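You operate a simulated robot arm through the tools that you are given. There is no shell and no other tool. Be economical: measure what you need, move in short steps, check, and stop when the job is done.

You are at the controls of a simulated robot arm. One attempt, no reset.

JOB
Gather the rivets with the magnet, strip them into the 9 mm bin and brush the grit away.
Fine: put both tools back. Set down upright: magnet, small brush. What is to be rubbed or washed off counts as gone when no trace of it is left.
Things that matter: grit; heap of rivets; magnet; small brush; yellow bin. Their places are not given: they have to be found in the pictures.

It is judged by the outcome, as a careful person would: the job done as asked, and still so three seconds after it is handed in. It fails if anything else is knocked over, pushed out of place, dropped, spilled or broken.

ROBOT AND FRAMES
A 7-joint arm with a two-finger parallel gripper, fixed in place. Base frame: the origin is at the foot of the arm, x ahead of it, y to its left, z up; the work surface is at about z = 0. Units: mm, degrees, N and s.
With the tool pointing down near the work surface it reaches from about 240 to 620 mm from the base axis. Its first joint turns from -66.0 to 66.0 degrees. Payload 2.6 kg.
The TCP is the grasp point between the finger pads, 30 mm short of the fingertips. In the tool frame z runs along the fingers and y along their closing line. The gripper opens to 94 mm. The fingers are 28 mm wide and 10 mm thick; the gripper's body (50 by 96 mm) begins 55 mm behind the TCP.
Orientation is that of the tool frame in the base frame, as a unit quaternion [w, x, y, z]. With the fingers straight down and closing along the base's y, the tool's x points along the base's -x, its y along +y and its z along -z.

CONTROLS
- The arm moves only by the tool apply_moves. Its argument "increments" is a list of rows, each a list of 7 numbers: the shift along the tool's x, y, z in mm, then the turn, a rotation vector about the tool's x, y, z in degrees, then the closure, from 0 (fully open) to 1 (shut). In form: [[x, y, z, ax, ay, az, gripper], ...]. A call has 1 to 20 rows; each row shifts and turns the commanded pose from where the row before left it, along the tool's axes as they then stand. Each row takes 0.2 s and may step no farther than 50 mm and 8.6 degrees from the row before; otherwise, or with a gripper value out of range, the whole call is refused. A pose out of reach is approached as far as the arm can. The call stops where the force on the tool passes 40 N (or 10 N more than at its start, if that is more) or the arm is blocked; 0.2 s more then pass. The fingers move at their own pace (about 72 mm/s each) and stop on an object; they squeeze with about 44 N. The grip force told is the motor's: it shows also when the fingers shut on nothing. Time passes only in rows, and 0.2 s behind the last, so rows that do not move let the fingers close. The reply holds the time, the measured pose of the TCP, the force on the tool along the base axes, the opening and the grip force, in the units named above and with some noise, with the torque about the TCP (base axes, N m) and any sound that the robot's microphone picked up, and new pictures: "show" is both (left out), scene, wrist or none.
- Cameras (640 x 400 px; columns grow to the right, rows downward): "scene" is fixed at [28.8, 423, 567.6]; the picture's right is [-0.84, -0.55, 0.00], its down [-0.30, 0.45, -0.84] and it looks along [0.46, -0.70, -0.54] (base axes); focal length 356 px, centre (320, 200). "wrist" rides on the gripper at [76, 14, -103] in the tool frame; the picture's right is [-0.18, 0.98, 0.00], its down [-0.75, -0.14, -0.64] and it looks along [-0.63, -0.12, 0.77] (tool axes); focal length 243 px, centre (320, 200).
- probe_pixels(camera, pixels): there is no depth. For up to 12 entries [column, row, z] of the newest picture of that camera ("zoom" is the newest enlarged one), the place [x, y] in the base frame at which the ray of that pixel passes the height z, good to about 2 mm. The clock stands still meanwhile.
- close_up(camera, box): a new picture of the part [left, top, right, bottom] of that camera's present view, enlarged. The clock stands still meanwhile.
- finish_job(): hands the job in; it is judged then, once.

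Go step by step. Measure first, check grasps and placings, and put right what went wrong. The budget is 80 turns and 200 pictures, counting those below and the enlarged ones. Unless the task says otherwise, let go and move clear before handing in, and close with one line.

The tools are called after "Emit:" as name(argument=value, ...) on one line, values as JSON. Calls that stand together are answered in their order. apply_moves: Moves the arm, as the interface text tells. Its arguments: {"type":"object","properties":{"increments":{"type":"array"},"show":{"type":"string","enum":["both","scene","wrist","none"]}},"required":["increments"]} The other tools are called the same way: probe_pixels (camera, pixels) gives the place at which the rays of pixels pass given heights; close_up (camera, box) takes an enlarged picture of a part of a camera's view; finish_job () hands the job in.

At the start:

```text
time: 0.0
tool_pos: [347.2, -77.5, 343.2]
ee_rot: [0.0, 0.001, 1.0, 0.0]
contact_force: [0.3, -0.7, -0.3]
torque: [0.01, 0.02, 0.0]
width: 93.8
grip_force: 0.0
```

scene: 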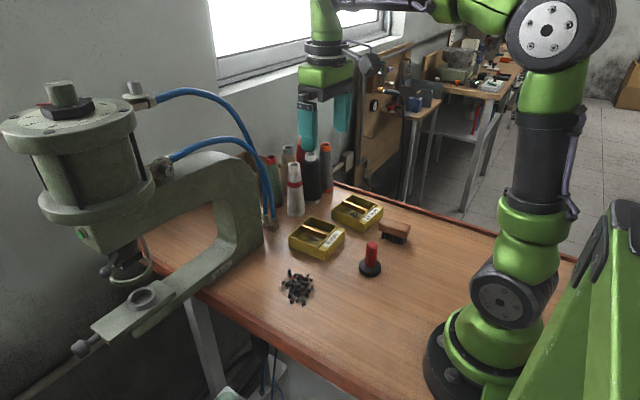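
wrist: 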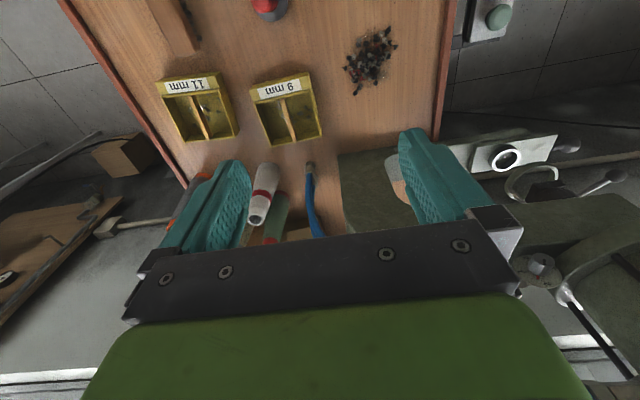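

The wrist view shows the 9 mm bin at about (287,110), the 11 mm bin at (197,108), the rivets at (370,60), the magnet (red knob) at (268,5) and the brush at (175,25). I'll enlarge these areas before measuring.

Emit:
close_up(camera="scene", box=[260, 180, 420, 310])

Emit:
close_up(camera="wrist", box=[130, 0, 450, 200])

Emit:
probe_pixels(camera="scene", pixels=[[370, 272, 0], [371, 244, 50], [297, 288, 0], [280, 285, 0], [313, 290, 0], [297, 270, 0], [297, 305, 0], [395, 238, 0], [381, 222, 30], [411, 233, 30], [381, 232, 0], [407, 243, 0]])

```text
3.08 times, centred on (340, 245) of scene
```

zoom: 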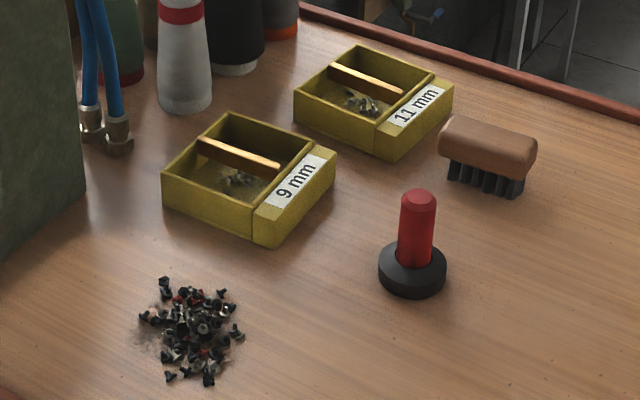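

```text
2.00 times, centred on (290, 100) of wrist
```

zoom: 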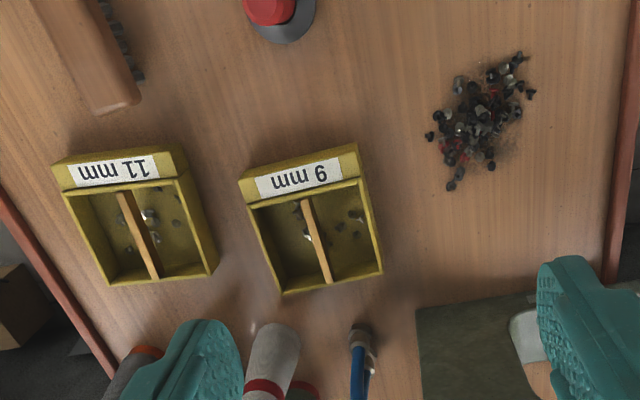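

```text
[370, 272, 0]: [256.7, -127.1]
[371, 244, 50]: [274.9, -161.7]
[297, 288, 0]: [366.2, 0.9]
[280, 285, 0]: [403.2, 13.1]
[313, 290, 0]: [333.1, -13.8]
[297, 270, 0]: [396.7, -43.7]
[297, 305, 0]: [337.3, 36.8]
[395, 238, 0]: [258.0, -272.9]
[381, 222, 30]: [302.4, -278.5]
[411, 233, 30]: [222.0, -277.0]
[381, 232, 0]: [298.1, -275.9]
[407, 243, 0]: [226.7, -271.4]
```

The zooms show a wooden bar across each bin, which looks like the stripping bar. The grit lies around and under the rivets, with red bits among it. Next I'll probe the bin and magnet geometry from both cameras.

Emit:
probe_pixels(camera="zoom", pixels=[[252, 204, 30], [367, 184, 30], [382, 272, 30], [283, 294, 30], [305, 198, 30], [328, 282, 30], [241, 180, 30], [356, 146, 30], [241, 180, 0], [450, 187, 0], [522, 55, 0], [478, 120, 0]])

Emit:
close_up(camera="scene", box=[280, 205, 360, 265])

Emit:
close_up(camera="scene", box=[340, 205, 430, 285])

```text
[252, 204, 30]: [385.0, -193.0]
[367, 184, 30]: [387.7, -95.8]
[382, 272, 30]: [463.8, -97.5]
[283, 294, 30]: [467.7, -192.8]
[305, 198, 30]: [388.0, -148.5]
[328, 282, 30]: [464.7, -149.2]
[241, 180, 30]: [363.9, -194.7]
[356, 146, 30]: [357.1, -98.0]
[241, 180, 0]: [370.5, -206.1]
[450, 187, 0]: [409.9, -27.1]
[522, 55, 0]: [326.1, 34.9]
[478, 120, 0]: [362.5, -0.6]
```

```text
6.67 times, centred on (320, 235) of scene
```

zoom: 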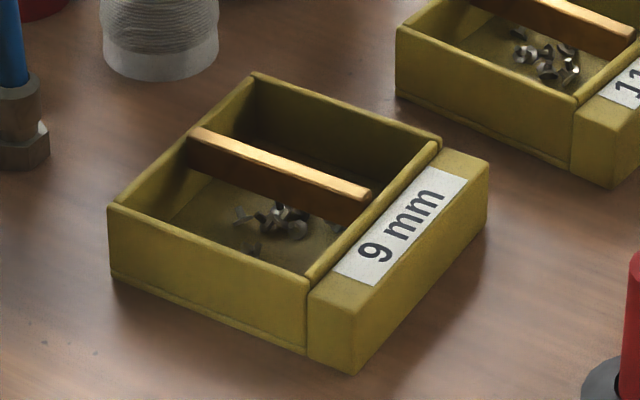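

```text
5.00 times, centred on (385, 245) of scene
```

zoom: 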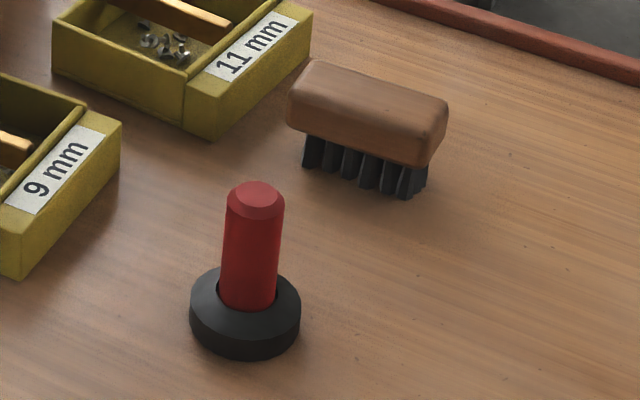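

The magnet stands upright with its red handle clear, and the brush stands on its bristles. I'll probe this zoom for both.

Emit:
probe_pixels(camera="zoom", pixels=[[245, 318, 0], [190, 318, 0], [301, 318, 0], [245, 360, 0], [245, 303, 15], [256, 195, 75], [228, 205, 75], [284, 205, 75], [303, 165, 0], [405, 200, 0], [428, 187, 0], [256, 183, 75]])

Emit:
close_up(camera="wrist", box=[140, 0, 300, 60])

```text
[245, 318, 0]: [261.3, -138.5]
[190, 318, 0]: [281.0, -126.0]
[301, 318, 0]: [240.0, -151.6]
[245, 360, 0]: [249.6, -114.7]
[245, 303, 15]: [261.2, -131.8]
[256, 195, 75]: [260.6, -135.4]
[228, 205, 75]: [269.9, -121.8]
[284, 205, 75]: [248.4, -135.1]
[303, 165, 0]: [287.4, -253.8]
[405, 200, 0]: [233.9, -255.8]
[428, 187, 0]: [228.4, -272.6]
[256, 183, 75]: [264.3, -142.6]
```

```text
4.00 times, centred on (220, 30) of wrist
```

zoom: 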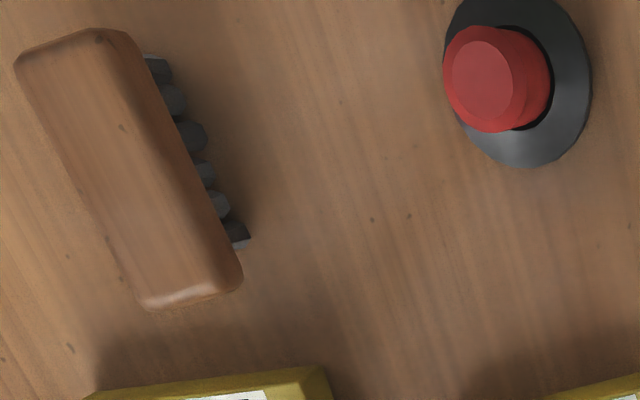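

This zoom shows both tools from above, so I'll use it to cross-check their positions and heights.

Emit:
probe_pixels(camera="zoom", pixels=[[483, 80, 75], [483, 80, 65], [483, 80, 85], [518, 82, 15], [530, 165, 10], [590, 90, 10], [18, 65, 45], [125, 35, 45], [145, 308, 45], [240, 285, 45], [248, 242, 0], [150, 55, 0]])

Emit:
probe_pixels(camera="scene", pixels=[[371, 242, 65], [371, 242, 75], [371, 242, 85], [348.5, 222, 30], [366, 230, 30], [375.5, 226.5, 30], [374, 219, 45], [404, 222, 45], [345, 229, 30], [321, 221, 30], [366, 229, 35], [344, 219, 35]])

```text
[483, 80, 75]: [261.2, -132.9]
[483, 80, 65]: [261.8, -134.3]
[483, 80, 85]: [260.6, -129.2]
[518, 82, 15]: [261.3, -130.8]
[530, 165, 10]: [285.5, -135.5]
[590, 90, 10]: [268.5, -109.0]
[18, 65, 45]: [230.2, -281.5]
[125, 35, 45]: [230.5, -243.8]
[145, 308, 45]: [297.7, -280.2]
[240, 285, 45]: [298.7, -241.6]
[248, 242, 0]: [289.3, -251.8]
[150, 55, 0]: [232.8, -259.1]
```

```text
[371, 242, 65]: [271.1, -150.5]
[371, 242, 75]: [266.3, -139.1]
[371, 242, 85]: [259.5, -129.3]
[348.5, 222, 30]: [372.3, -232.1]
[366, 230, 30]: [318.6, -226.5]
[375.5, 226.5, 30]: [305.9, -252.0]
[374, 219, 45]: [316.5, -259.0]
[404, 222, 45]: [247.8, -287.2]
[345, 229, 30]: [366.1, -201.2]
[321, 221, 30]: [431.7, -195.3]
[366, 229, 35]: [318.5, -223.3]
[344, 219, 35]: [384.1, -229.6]
```

The cross-check puts the magnet at about (261,-133), with its top near z=79 and a base about 46 mm across. The brush is centred at about (264,-261) with its long axis along x. Next I'll move above the magnet.

Emit:
apply_moves(increments=[[14.3, -9.2, 24, 0, 0, 0, 0.3], [14.3, -9.2, 24, 0, 0, 0, 0.3], [14.3, -9.2, 24, 0, 0, 0, 0.3], [14.3, -9.2, 24, 0, 0, 0, 0.3], [14.3, -9.2, 24, 0, 0, 0, 0.3], [14.3, -9.2, 24, 0, 0, 0, 0.3], [0, 0, 0, 0, 0, 0, 0.3]])

```text
time: 1.6
tool_pos: [260.9, -134.2, 197.8]
ee_rot: [0.0, 0.0, 1.0, 0.0]
contact_force: [0.6, 0.3, 0.0]
torque: [0.01, 0.01, 0.0]
width: 65.7
grip_force: 0.1
```

scene: 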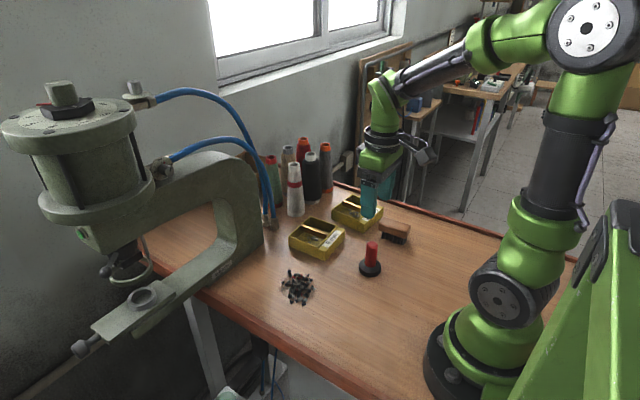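
wrist: 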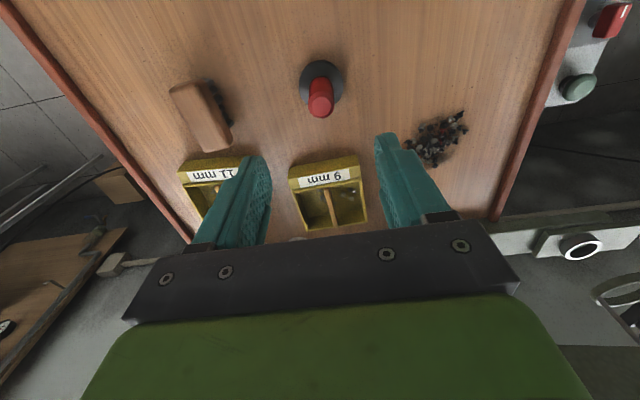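

The tool is now above the magnet, whose knob shows at (320,100) in the wrist view. I'll probe from this closer view.

Emit:
close_up(camera="wrist", box=[260, 40, 480, 240])

Emit:
probe_pixels(camera="wrist", pixels=[[321, 112, 75], [321, 112, 80], [299, 82, 10], [345, 78, 10], [323, 61, 15], [171, 92, 45], [213, 82, 45], [233, 140, 45], [205, 152, 45]])

```text
2.00 times, centred on (370, 140) of wrist
```

zoom: 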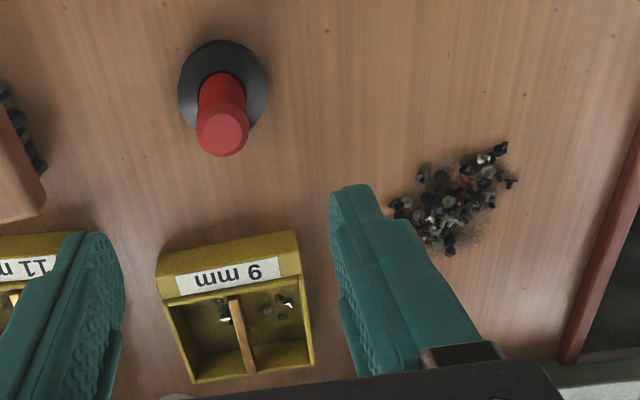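

```text
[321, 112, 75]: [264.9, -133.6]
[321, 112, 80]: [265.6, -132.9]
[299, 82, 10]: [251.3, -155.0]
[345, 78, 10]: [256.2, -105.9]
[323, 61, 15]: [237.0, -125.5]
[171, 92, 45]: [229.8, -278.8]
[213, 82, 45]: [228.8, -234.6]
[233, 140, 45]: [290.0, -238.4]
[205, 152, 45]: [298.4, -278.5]
```

The close-up shows the 9 mm bin from a second viewpoint, so I'll triangulate its rim and bar heights.

Emit:
probe_pixels(camera="zoom", pixels=[[313, 362, 20], [313, 362, 30], [313, 362, 40], [192, 383, 20], [192, 383, 30], [192, 383, 40], [232, 301, 30], [250, 373, 30], [168, 305, 30], [301, 278, 30], [158, 285, 30], [297, 232, 30]])

Emit:
close_up(camera="scene", box=[280, 205, 360, 265])

```text
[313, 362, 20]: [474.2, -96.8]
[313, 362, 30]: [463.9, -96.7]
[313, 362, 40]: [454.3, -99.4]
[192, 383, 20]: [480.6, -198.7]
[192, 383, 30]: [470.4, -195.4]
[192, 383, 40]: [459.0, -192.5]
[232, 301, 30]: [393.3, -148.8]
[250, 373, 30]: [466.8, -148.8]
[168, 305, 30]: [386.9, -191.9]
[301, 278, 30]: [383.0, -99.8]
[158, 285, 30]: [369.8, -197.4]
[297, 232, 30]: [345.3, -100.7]
```

```text
6.67 times, centred on (320, 235) of scene
```

zoom: 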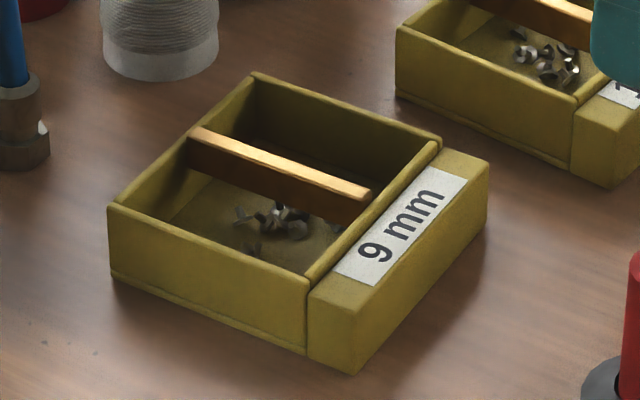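

Both wrist views agree that the rim is at z≈30. I'll confirm this and the bar height with the scene zoom.

Emit:
probe_pixels(camera="zoom", pixels=[[108, 206, 30], [253, 75, 30], [440, 140, 30], [306, 278, 30], [192, 128, 30], [192, 128, 25], [370, 190, 30], [370, 190, 25], [370, 190, 35], [192, 128, 35], [355, 318, 26], [487, 170, 26]])

```text
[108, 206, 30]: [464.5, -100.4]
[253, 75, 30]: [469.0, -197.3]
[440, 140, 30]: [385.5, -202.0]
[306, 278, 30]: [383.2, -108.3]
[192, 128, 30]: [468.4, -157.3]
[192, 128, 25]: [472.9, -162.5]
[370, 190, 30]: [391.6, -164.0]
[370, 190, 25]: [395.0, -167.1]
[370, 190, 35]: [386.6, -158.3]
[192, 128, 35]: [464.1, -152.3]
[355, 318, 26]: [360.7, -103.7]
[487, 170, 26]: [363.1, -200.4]
```

Rim z≈30, with the bar along x at y≈-149 and its top at about 35–37. Next I'll lower onto the magnet handle and close.

Emit:
apply_moves(increments=[[-1, 0.5, 40, 0, 0, 0, 0.3], [-1, 0.5, 40, 0, 0, 0, 0.3], [0, 0, 30, 0, 0, 0, 0.3], [0, 0, 20, 0, 0, 0, 0.3], [0, 0, 12, 0, 0, 0, 0.3], [0, 0, 0, 0, 0, 0, 0.3]])

```text
time: 3.0
tool_pos: [264.6, -132.9, 56.7]
ee_rot: [0.001, 0.0, 1.0, 0.0]
contact_force: [0.2, 0.2, -0.1]
torque: [0.0, 0.04, -0.01]
width: 65.7
grip_force: 0.1
```

scene: 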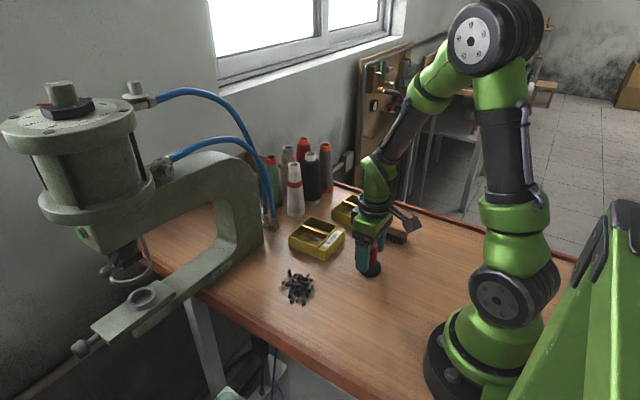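
wrist: 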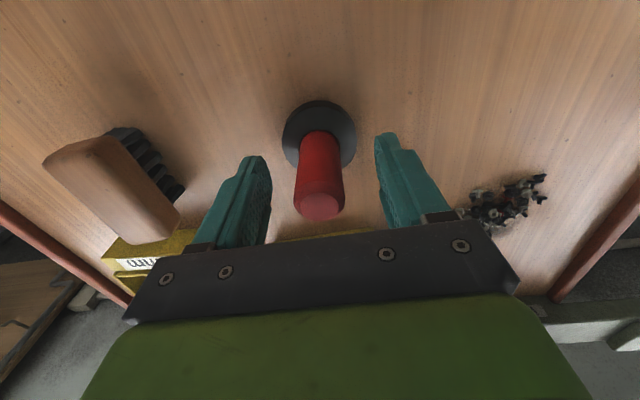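

The handle at (320,180) sits between the fingers. I'll close and lift 40 mm.

Emit:
apply_moves(increments=[[0, 0, 0, 0, 0, 0, 0.6], [0, 0, 0, 0, 0, 0, 1], [0, 0, 0, 0, 0, 0, 1], [0, 0, 0, 0, 0, 0, 1], [0, 0, -10, 0, 0, 0, 1], [0, 0, -30, 0, 0, 0, 1], [0, 0, 0, 0, 0, 0, 1]])

```text
time: 4.6
tool_pos: [264.4, -131.7, 97.2]
ee_rot: [0.0, 0.001, 1.0, 0.0]
contact_force: [0.5, 0.7, 0.4]
torque: [0.09, -0.03, 0.02]
width: 23.8
grip_force: 44.1
```

scene: 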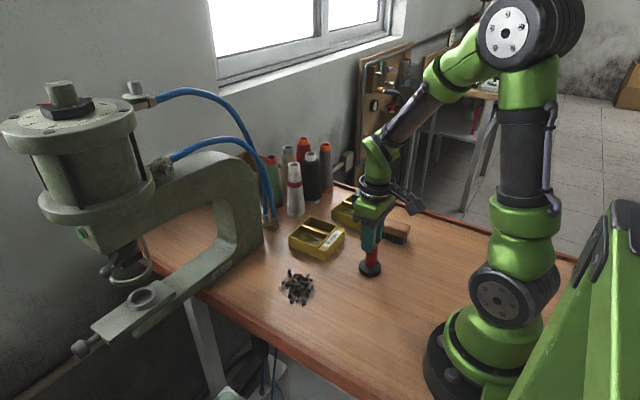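
wrist: 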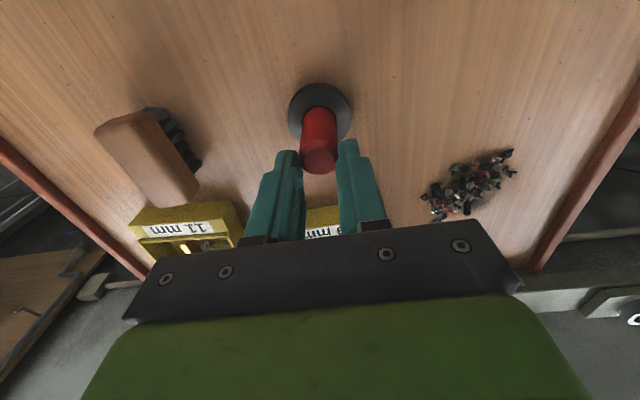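

In the wrist view the handle moved relative to the fingers, from (320,205) to (318,160), so the grip may have slipped. I'll look closer.

Emit:
close_up(camera="scene", box=[340, 200, 430, 285])

Emit:
close_up(camera="wrist", box=[230, 60, 410, 240])

```text
4.71 times, centred on (385, 242) of scene
```

zoom: 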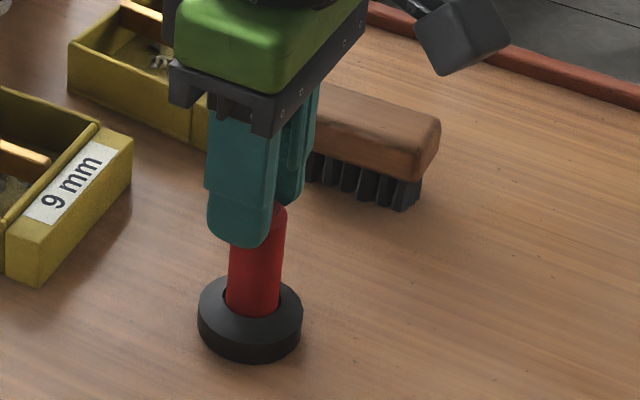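

```text
2.22 times, centred on (320, 150) of wrist
```

zoom: 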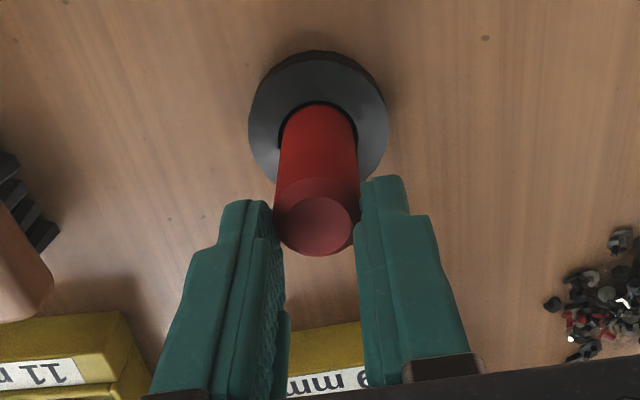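

The magnet stayed on the table and the handle slid through the grip. I'll open, go lower for a deeper hold, close with a longer settle, and lift slowly while watching the force.

Emit:
apply_moves(increments=[[0, 0, 0, 0, 0, 0, 0.4], [0, 0, 0, 0, 0, 0, 0.4], [0, 0, 25, 0, 0, 0, 0.4], [0, -1, 20, 0, 0, 0, 0.4], [0, 0, 0, 0, 0, 0, 0.4], [0, 0, 0, 0, 0, 0, 1], [0, 0, 0, 0, 0, 0, 1], [0, 0, 0, 0, 0, 0, 1], [0, 0, 0, 0, 0, 0, 1], [0, 0, 0, 0, 0, 0, 1], [0, 0, -3, 0, 0, 0, 1]], show="wrist")

```text
time: 7.0
tool_pos: [262.2, -133.2, 53.6]
ee_rot: [0.001, 0.0, 1.0, -0.001]
contact_force: [-0.7, -0.5, -2.2]
torque: [0.01, -0.01, 0.01]
width: 24.6
grip_force: 44.0
```

wrist: 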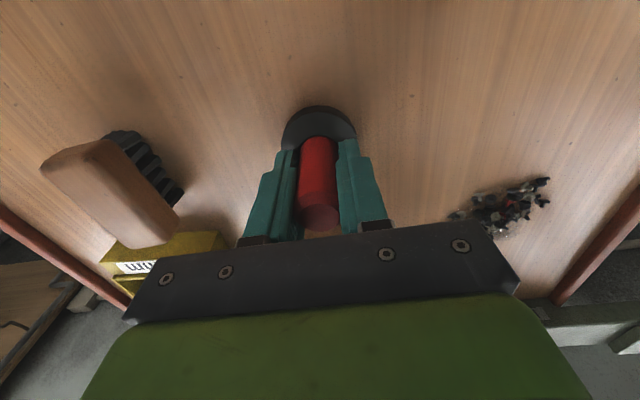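

It is gripped at 24.6 mm with -2.2 N on the tool. Next is a gentle lift.

Emit:
apply_moves(increments=[[0, 0, -3, 0, 0, 0, 1], [0, 0, -3, 0, 0, 0, 1], [0, 0, -4, 0, 0, 0, 1], [0, 0, -5, 0, 0, 0, 1], [0, 0, 0, 0, 0, 0, 1]])

```text
time: 8.2
tool_pos: [263.0, -132.7, 70.5]
ee_rot: [0.001, 0.0, 1.0, 0.0]
contact_force: [0.5, -0.5, -3.4]
torque: [0.03, -0.04, -0.01]
width: 24.4
grip_force: 44.1
```

scene: 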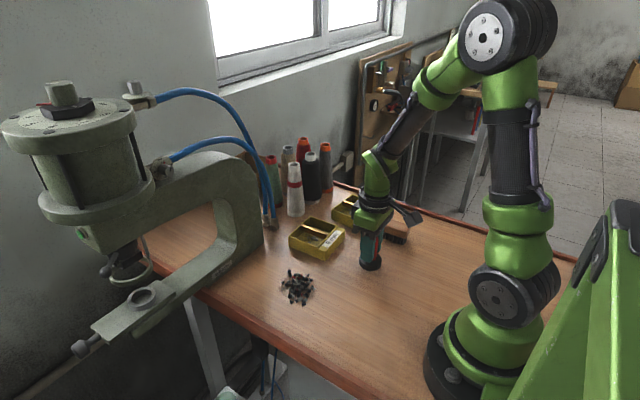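
wrist: 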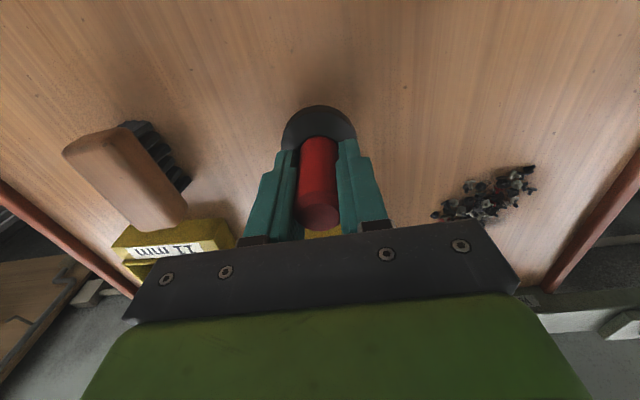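

The magnet is now held: same place in the wrist view, with -3.4 N of weight. Its underside is about 52 mm below the TCP. I'll raise it and carry it over the heap.

Emit:
apply_moves(increments=[[0, 0, -20, 0, 0, 0, 1], [0, 0, -30, 0, 0, 0, 1], [-17, 21.8, 0, 0, 0, 0, 1], [-17, 21.8, 0, 0, 0, 0, 1], [-17, 21.8, 0, 0, 0, 0, 1], [-17, 21.8, 0, 0, 0, 0, 1], [-17, 21.8, 0, 0, 0, 0, 1], [-17, 21.8, 0, 0, 0, 0, 1], [0, 0, 0, 0, 0, 0, 1]])

```text
time: 10.2
tool_pos: [365.9, -3.0, 119.2]
ee_rot: [0.0, 0.0, 1.0, 0.0]
contact_force: [0.0, -0.8, -2.4]
torque: [-0.01, 0.0, -0.02]
width: 24.2
grip_force: 43.8
```

scene: 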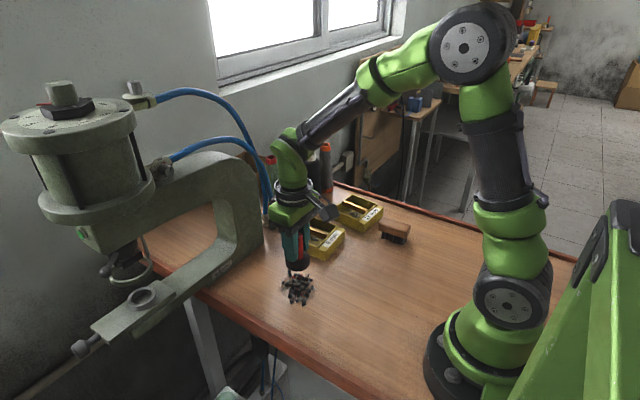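
wrist: 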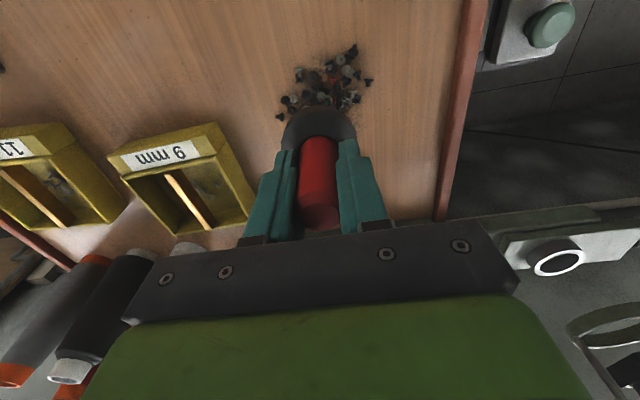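

The magnet is over the heap, and the scene shows one rivet perhaps already reaching up to it. I'll look closer and measure the heap.

Emit:
close_up(camera="wrist", box=[250, 20, 410, 140])

Emit:
probe_pixels(camera="wrist", pixels=[[280, 115, 5], [355, 45, 5], [372, 80, 5], [300, 70, 5], [320, 80, 5], [355, 108, 5]])

Emit:
close_up(camera="scene", box=[255, 230, 345, 320])

```text
3.33 times, centred on (330, 80) of wrist
```

zoom: 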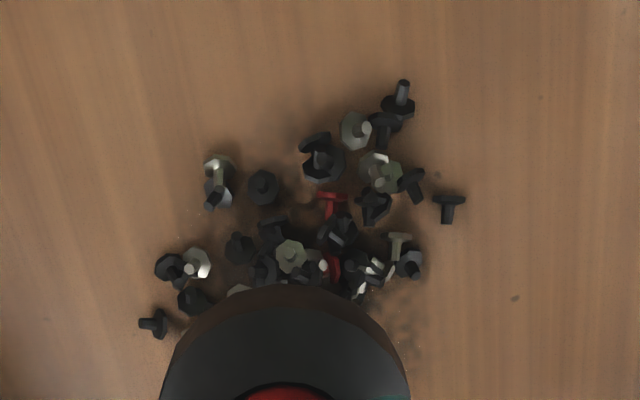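

```text
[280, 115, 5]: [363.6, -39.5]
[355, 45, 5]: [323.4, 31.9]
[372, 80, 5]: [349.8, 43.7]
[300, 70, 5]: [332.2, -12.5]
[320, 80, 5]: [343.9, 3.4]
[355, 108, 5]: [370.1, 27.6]
```

```text
4.44 times, centred on (300, 275) of scene
```

zoom: 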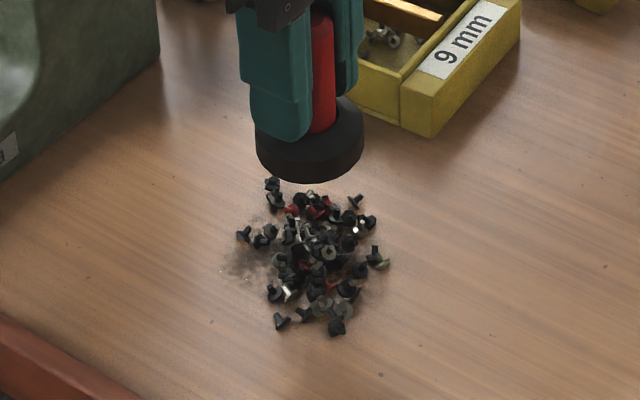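

The heap spans x≈320–410 and y≈-40–43, with individual rivets about 8–10 mm. I'll lower the magnet at the centre until its underside is about 12 mm above the table.

Emit:
apply_moves(increments=[[0, 0, 25, 0, 0, 0, 1], [0, 0, 15, 0, 0, 0, 1], [0, 0, 8, 0, 0, 0, 1], [0, 0, 6, 0, 0, 0, 1], [0, 0, 0, 0, 0, 0, 1]])

Emit:
close_up(camera="scene", box=[255, 230, 345, 320])

```text
time: 11.4
tool_pos: [366.4, -1.2, 65.3]
ee_rot: [0.0, -0.001, 1.0, 0.0]
contact_force: [0.3, -0.7, -2.2]
torque: [-0.02, -0.03, 0.0]
width: 24.0
grip_force: 43.9
```

scene: 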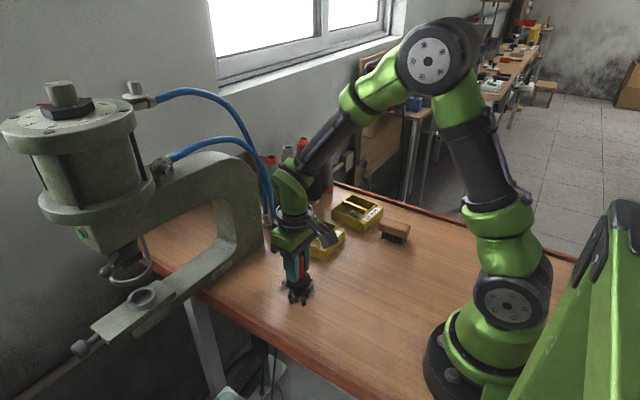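
wrist: 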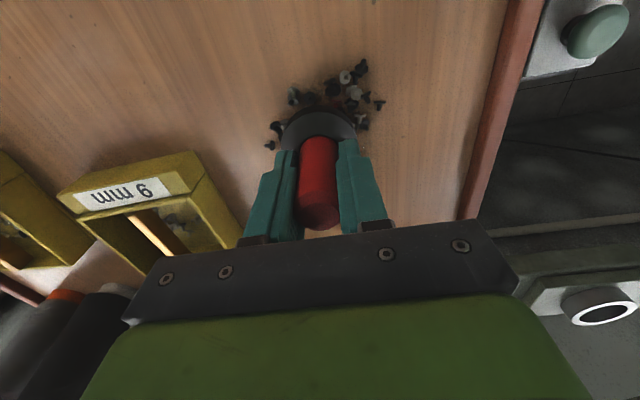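

```text
4.44 times, centred on (300, 275) of scene
```

zoom: 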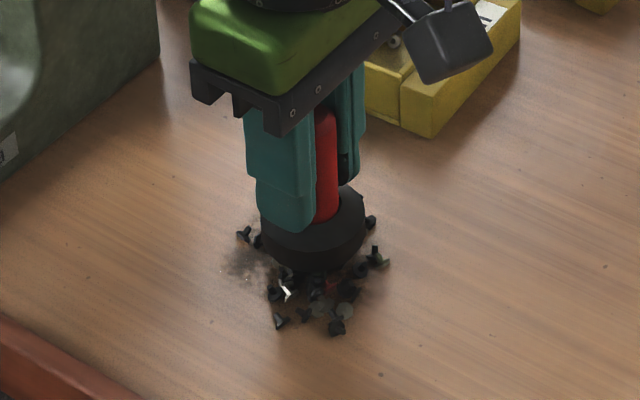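

At about 13 mm clearance it isn't clear whether any have attached. I'll lower 5 mm more, then raise and check.

Emit:
apply_moves(increments=[[0, 0, 3, 0, 0, 0, 1], [0, 0, 3, 0, 0, 0, 1], [0, 0, 0, 0, 0, 0, 1], [0, 0, 0, 0, 0, 0, 1], [0, 0, -15, 0, 0, 0, 1], [0, 0, -30, 0, 0, 0, 1], [0, 0, 0, 0, 0, 0, 1]], show="wrist")

Emit:
close_up(camera="scene", box=[255, 230, 345, 320])

```text
time: 13.0
tool_pos: [364.9, -0.6, 102.8]
ee_rot: [-0.001, 0.0, 1.0, 0.0]
contact_force: [-0.9, -1.2, -1.9]
torque: [-0.01, 0.02, -0.02]
width: 24.0
grip_force: 44.3
```

wrist: 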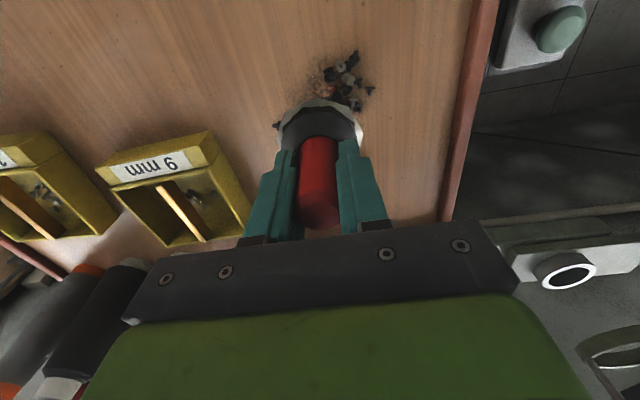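

```text
4.44 times, centred on (300, 275) of scene
```

zoom: 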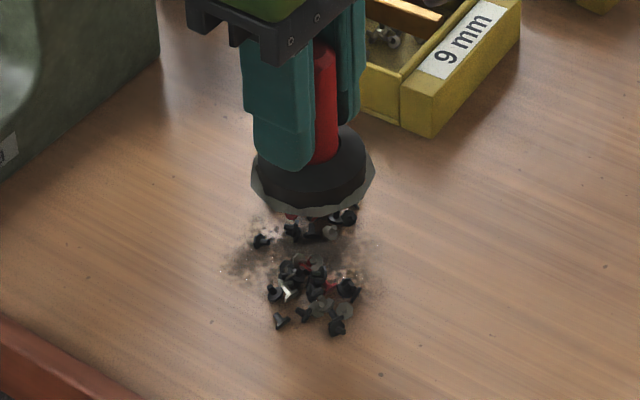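

A grey clump of rivets now hangs on the magnet's face, and the rest lies towards smaller x and larger y, around (343,20). I'll repeat the pickup there.

Emit:
apply_moves(increments=[[22, 21, 0, 0, 0, 0, 1], [0, 0, 20, 0, 0, 0, 1], [0, 0, 12, 0, 0, 0, 1], [0, 0, 5, 0, 0, 0, 1], [0, 0, 3, 0, 0, 0, 1], [0, 0, 2, 0, 0, 0, 1], [0, 0, 0, 0, 0, 0, 1], [0, 0, -12, 0, 0, 0, 1], [0, 0, -30, 0, 0, 0, 1], [0, 0, 0, 0, 0, 0, 1]], show="wrist")

Emit:
close_up(camera="scene", box=[255, 230, 345, 320])

```text
time: 15.2
tool_pos: [343.3, 20.0, 106.8]
ee_rot: [0.0, 0.0, 1.0, 0.0]
contact_force: [-0.3, 0.4, -2.4]
torque: [-0.03, -0.01, 0.01]
width: 24.1
grip_force: 43.4
```

wrist: 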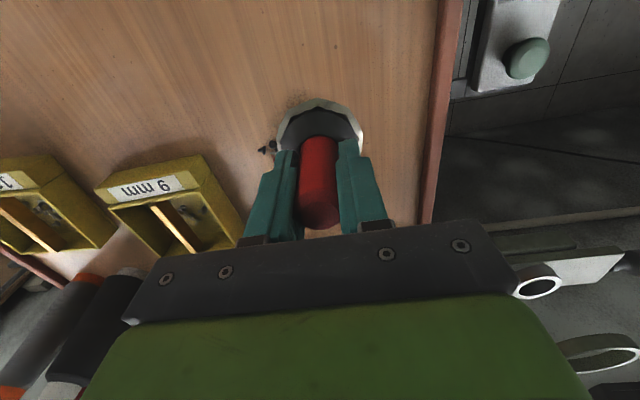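

```text
4.44 times, centred on (300, 275) of scene
```

zoom: 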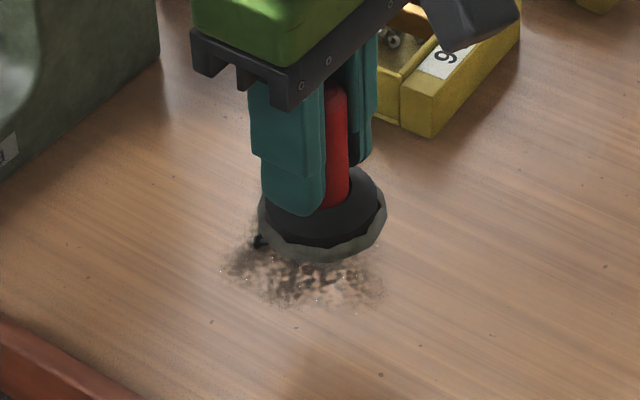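

Nearly all of the heap is gone. At least one rivet remains, at about (266,149) in the wrist view. I'll locate it.

Emit:
probe_pixels(camera="wrist", pixels=[[272, 145, 4], [263, 150, 4]])

Emit:
probe_pixels(camera="zoom", pixels=[[260, 241, 4], [220, 270, 0], [360, 310, 0], [385, 285, 0], [250, 220, 0], [300, 310, 0], [255, 300, 0]])

```text
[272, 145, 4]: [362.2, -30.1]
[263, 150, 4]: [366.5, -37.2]
```

```text
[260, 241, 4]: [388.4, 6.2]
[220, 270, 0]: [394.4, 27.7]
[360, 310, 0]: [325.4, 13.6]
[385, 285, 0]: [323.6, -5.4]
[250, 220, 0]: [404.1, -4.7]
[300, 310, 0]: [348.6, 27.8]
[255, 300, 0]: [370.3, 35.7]
```

Two strays remain, near (388,6) and (364,-33). I'll pick them both up in turn.

Emit:
apply_moves(increments=[[-43, -14, 0, 0, 0, 0, 1], [0, 0, 20, 0, 0, 0, 1], [0, 0, 17, 0, 0, 0, 1], [0, 0, 4, 0, 0, 0, 1], [0, 0, 3, 0, 0, 0, 1], [0, 0, 0, 0, 0, 0, 1], [0, 0, -14, 0, 0, 0, 1], [22, -38, 0, 0, 0, 0, 1], [0, 0, 10, 0, 0, 0, 1], [0, 0, 4, 0, 0, 0, 1], [0, 0, 0, 0, 0, 0, 1], [0, 0, -14, 0, 0, 0, 1], [0, 0, -30, 0, 0, 0, 1], [-40, -25, -30, 0, 0, 0, 1], [0, 0, 0, 0, 0, 0, 1]])

Emit:
close_up(camera="scene", box=[255, 230, 345, 320])

Emit:
close_up(camera="wrist", box=[240, 0, 440, 140])

```text
refused: row 14 steps farther than a row can; nothing moved
```

```text
4.44 times, centred on (300, 275) of scene
```

zoom: 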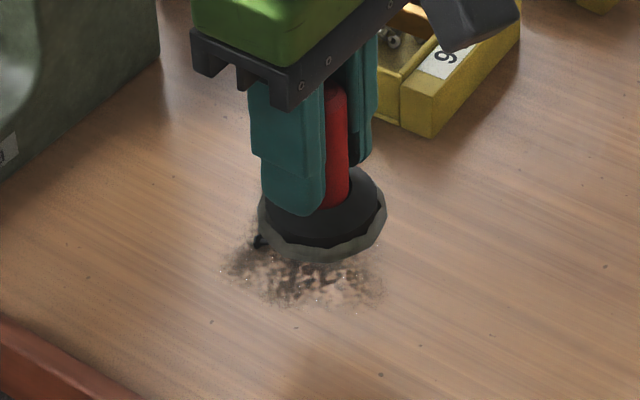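

```text
2.86 times, centred on (340, 70) of wrist
```

zoom: 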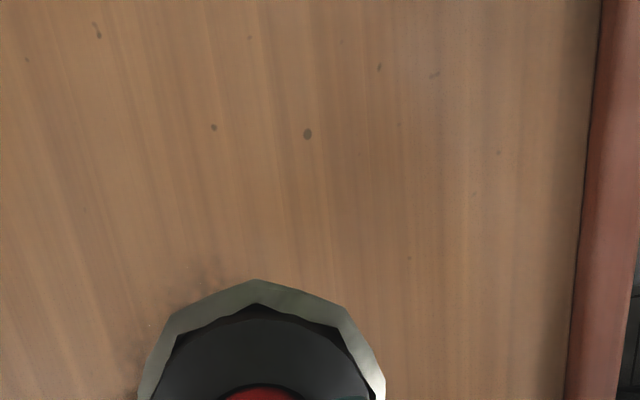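

That call was refused because row 14 was too long. I'll send it again with shorter rows.

Emit:
apply_moves(increments=[[-43, -14, 0, 0, 0, 0, 1], [0, 0, 20, 0, 0, 0, 1], [0, 0, 17, 0, 0, 0, 1], [0, 0, 4, 0, 0, 0, 1], [0, 0, 3, 0, 0, 0, 1], [0, 0, 0, 0, 0, 0, 1], [0, 0, -14, 0, 0, 0, 1], [22, -38, 0, 0, 0, 0, 1], [0, 0, 10, 0, 0, 0, 1], [0, 0, 4, 0, 0, 0, 1], [0, 0, 0, 0, 0, 0, 1], [0, 0, -14, 0, 0, 0, 1], [0, 0, -30, 0, 0, 0, 1], [-20, -20, -15, 0, 0, 0, 1], [-20, -20, -15, 0, 0, 0, 1], [0, 0, 0, 0, 0, 0, 1]])

Emit:
close_up(camera="scene", box=[255, 230, 345, 320])

Emit:
close_up(camera="wrist", box=[280, 0, 480, 140])

```text
time: 18.6
tool_pos: [403.9, -71.4, 136.5]
ee_rot: [0.0, 0.0, 1.0, 0.0]
contact_force: [0.5, 0.6, -2.6]
torque: [0.04, -0.01, 0.0]
width: 23.8
grip_force: 44.4
```

scene: 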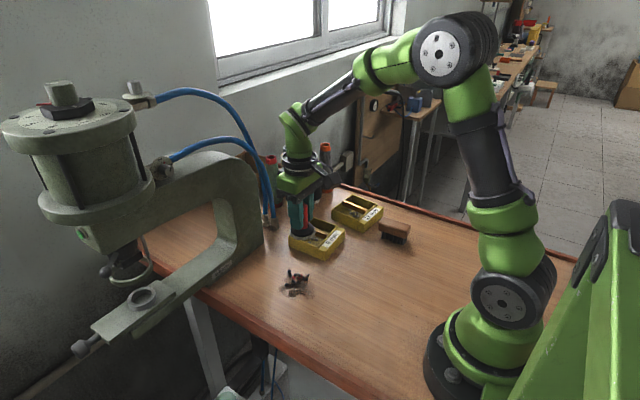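
wrist: 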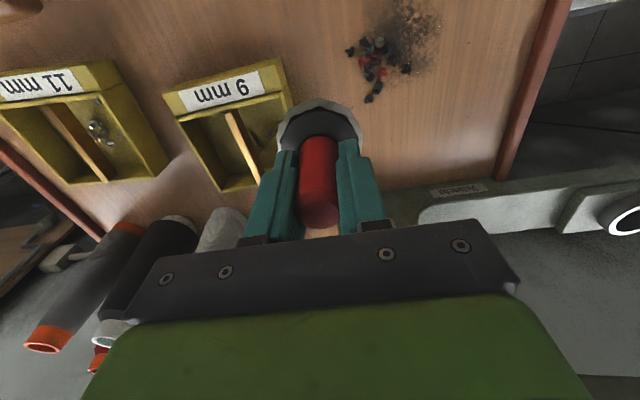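

```text
4.44 times, centred on (300, 275) of scene
```

zoom: 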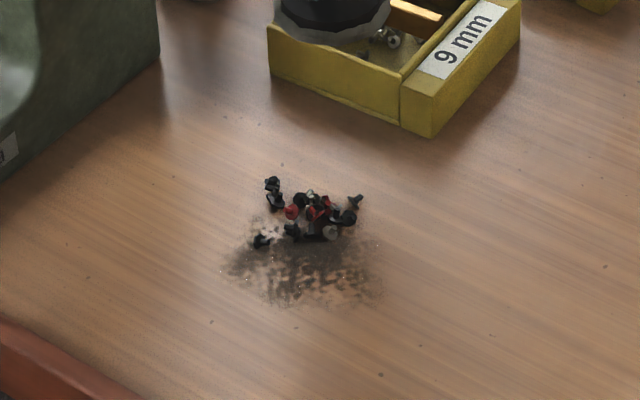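

```text
2.86 times, centred on (380, 70) of wrist
```

zoom: 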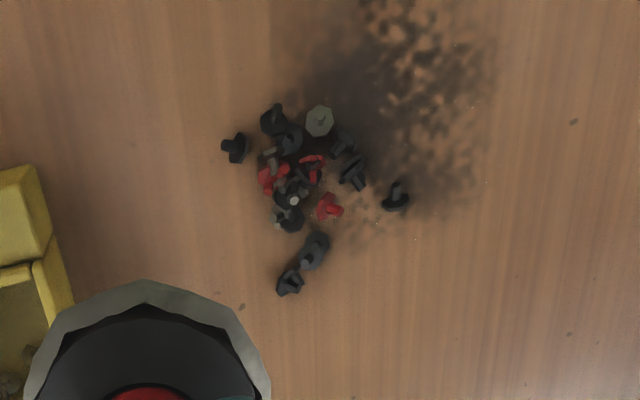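

The rivets still on the table were not taken even though the magnet passed over them, so it is probably full. I'll strip the load first, starting by moving over the bin's +y compartment.

Emit:
apply_moves(increments=[[-10, -26, 0, 0, 0, 0, 1], [-11, -26, 0, 0, 0, 0, 1], [0, 0, 15, 0, 0, 0, 1], [0, 0, 15, 0, 0, 0, 1], [0, 0, 0, 0, 0, 0, 1]])

Emit:
close_up(camera="scene", box=[270, 190, 360, 270])

Emit:
close_up(camera="wrist", box=[240, 60, 400, 200])

```text
time: 19.8
tool_pos: [424.4, -126.7, 105.7]
ee_rot: [0.0, 0.0, 1.0, 0.0]
contact_force: [-1.0, 0.2, -2.9]
torque: [-0.01, 0.02, 0.02]
width: 23.7
grip_force: 43.7
```

scene: 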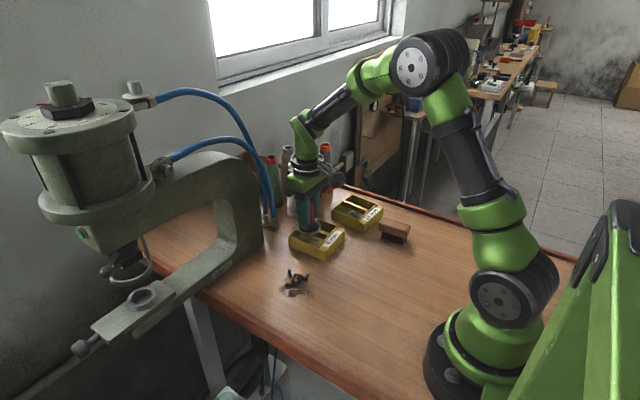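
wrist: 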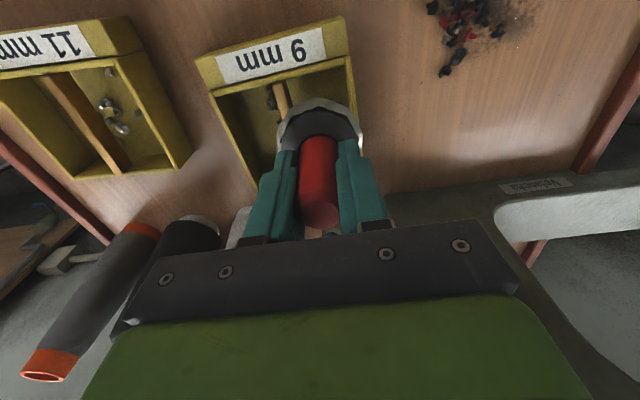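

```text
5.00 times, centred on (315, 230) of scene
```

zoom: 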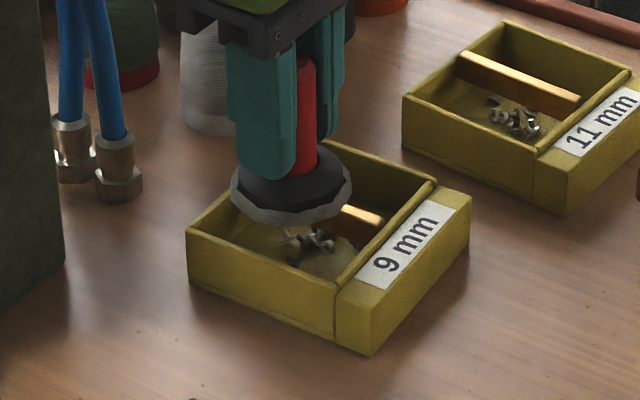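

```text
2.86 times, centred on (320, 130) of wrist
```

zoom: 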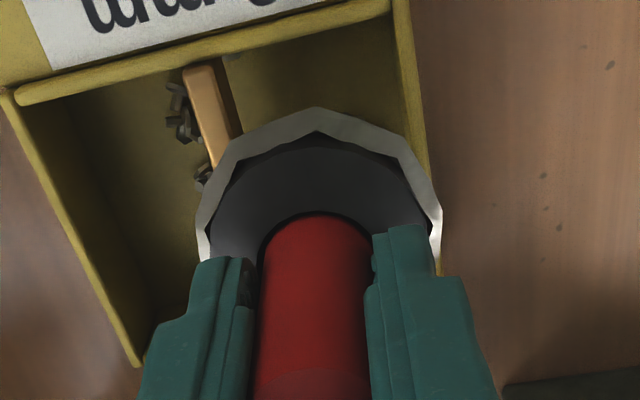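

The clump hangs over the bin, slightly overlapping the bar at about (230,130) in the wrist zoom. Before dragging I'll check where the spools stand relative to the drag path.

Emit:
probe_pixels(camera="scene", pixels=[[300, 214, 0], [311, 200, 0], [326, 190, 0], [296, 163, 130], [312, 155, 130], [326, 145, 130]])

Emit:
apply_moves(increments=[[0, 4, 5, 0, 0, 0, 1], [0, 0, 5, 0, 0, 0, 1], [0, 0, 3, 0, 0, 0, 1], [0, 0, 0, 0, 0, 0, 1]], show="wrist")

Emit:
close_up(camera="scene", box=[270, 190, 360, 270])

```text
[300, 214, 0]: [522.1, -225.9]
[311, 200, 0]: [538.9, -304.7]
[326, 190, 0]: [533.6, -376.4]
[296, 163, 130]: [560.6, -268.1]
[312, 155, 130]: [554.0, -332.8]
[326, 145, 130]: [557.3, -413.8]
```

```text
time: 20.8
tool_pos: [424.6, -121.0, 92.1]
ee_rot: [0.0, 0.0, 1.0, 0.0]
contact_force: [-0.2, -0.9, -2.8]
torque: [0.04, -0.03, 0.03]
width: 24.0
grip_force: 44.4
```

wrist: 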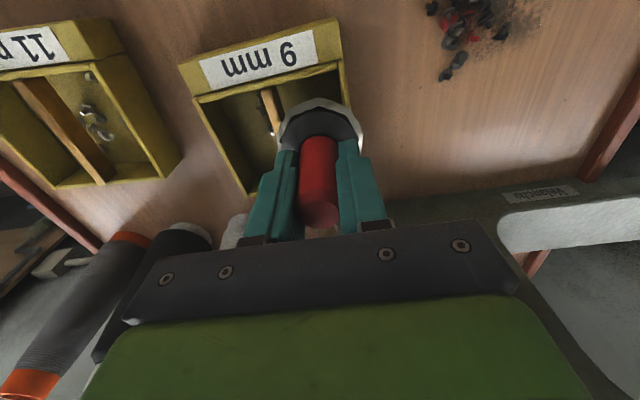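

```text
5.00 times, centred on (315, 230) of scene
```

zoom: 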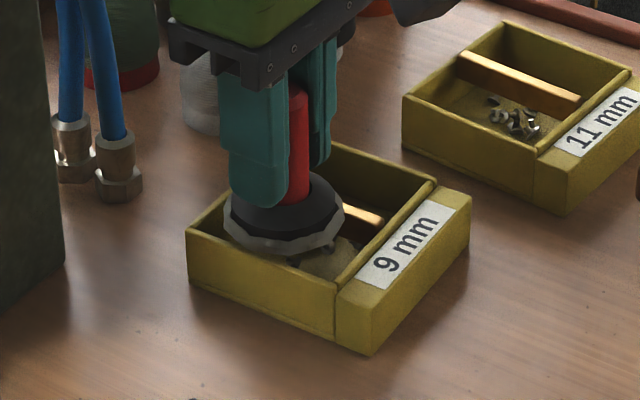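

The spools are clear at x>500. The clump sits just over the rim with the magnet face at about z≈40. I'll drag it slowly over the bar in -y.

Emit:
apply_moves(increments=[[0, -5, 0, 0, 0, 0, 1], [0, -5, 0, 0, 0, 0, 1], [0, -5, 0, 0, 0, 0, 1], [0, -5, 0, 0, 0, 0, 1], [0, -5, 0, 0, 0, 0, 1], [0, -5, 0, 0, 0, 0, 1], [0, -5, 0, 0, 0, 0, 1], [0, -5, 0, 0, 0, 0, 1], [0, -5, 0, 0, 0, 0, 1], [0, -5, 0, 0, 0, 0, 1]], show="wrist")

Emit:
close_up(camera="scene", box=[270, 190, 360, 270])

```text
time: 23.0
tool_pos: [424.9, -170.7, 92.9]
ee_rot: [0.0, 0.0, 1.0, 0.0]
contact_force: [0.1, -0.4, -2.8]
torque: [-0.02, 0.02, -0.02]
width: 23.9
grip_force: 43.7
```

wrist: 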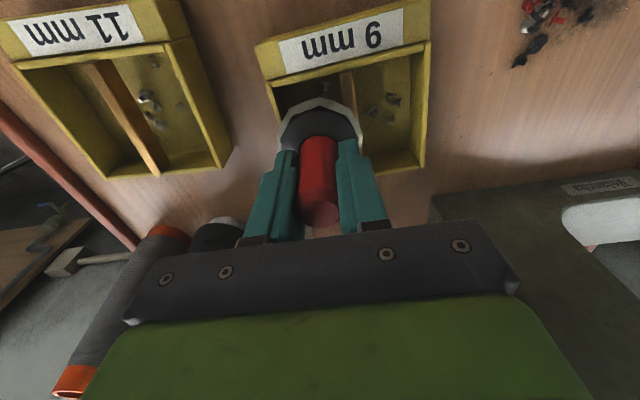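

```text
5.00 times, centred on (315, 230) of scene
```

zoom: 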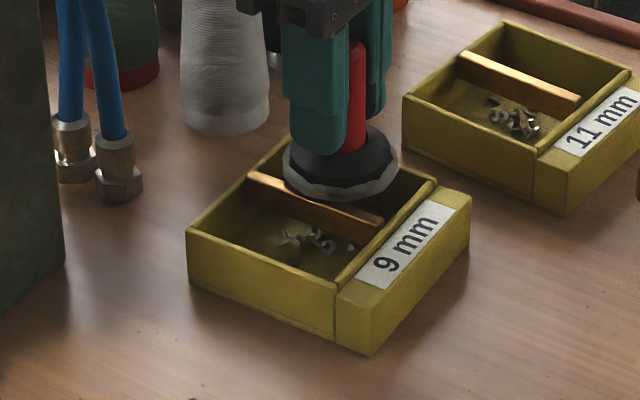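

The clump passed over the bar without touching it. I'll measure the bar-top height more precisely before lowering.

Emit:
probe_pixels(camera="zoom", pixels=[[250, 173, 30], [250, 173, 36], [382, 212, 30], [382, 212, 36], [250, 182, 30], [380, 221, 30], [379, 243, 20], [300, 190, 30], [300, 190, 36], [285, 170, 40], [397, 165, 40], [340, 200, 40]])

Emit:
close_up(camera="wrist", box=[240, 20, 440, 180])

Emit:
close_up(camera="scene", box=[300, 205, 345, 240])

```text
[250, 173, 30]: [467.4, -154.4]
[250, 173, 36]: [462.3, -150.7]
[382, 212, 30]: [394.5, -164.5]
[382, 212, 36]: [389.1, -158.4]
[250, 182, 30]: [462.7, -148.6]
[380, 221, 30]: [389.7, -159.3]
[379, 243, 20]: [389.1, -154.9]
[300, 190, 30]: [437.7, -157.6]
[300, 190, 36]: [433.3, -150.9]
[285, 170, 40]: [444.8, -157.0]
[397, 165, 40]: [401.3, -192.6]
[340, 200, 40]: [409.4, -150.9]
```

```text
2.50 times, centred on (340, 100) of wrist
```

zoom: 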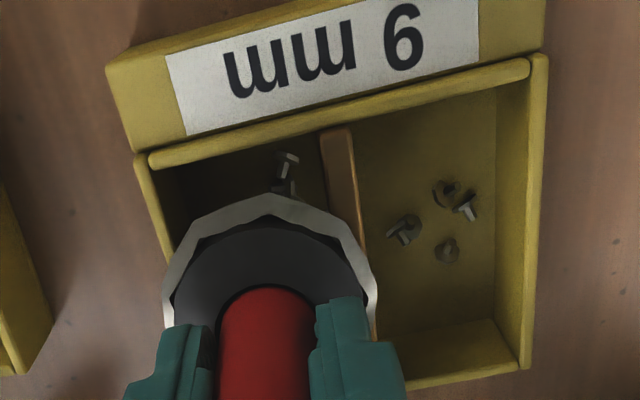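

```text
11.43 times, centred on (322, 222) of scene
```

zoom: 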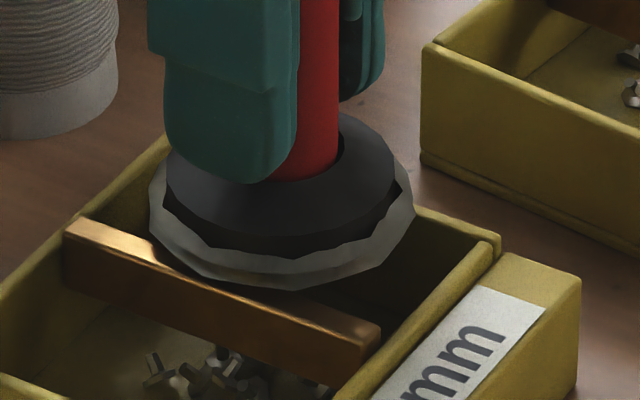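

The bar top lies at about z≈32–37. To touch safely, I'll centre over the bar, where contact can only push straight down, and lower in 1 mm steps while watching the force.

Emit:
apply_moves(increments=[[0, 10, 0, 0, 0, 0, 1], [0, 11, 0, 0, 0, 0, 1], [0, 0, 1, 0, 0, 0, 1], [0, 0, 1, 0, 0, 0, 1], [0, 0, 1, 0, 0, 0, 1], [0, 0, 0, 0, 0, 0, 1]], show="none")

Emit:
close_up(camera="scene", box=[300, 205, 345, 240])

```text
time: 24.4
tool_pos: [425.5, -149.8, 91.5]
ee_rot: [0.003, 0.0, 1.0, -0.001]
contact_force: [-10.9, 0.7, 38.6]
torque: [0.03, 0.53, 0.04]
width: 24.0
grip_force: 44.3
```

```text
11.43 times, centred on (322, 222) of scene
```

zoom: 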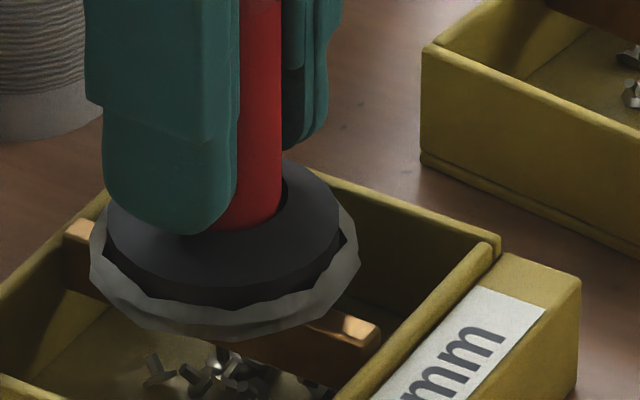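

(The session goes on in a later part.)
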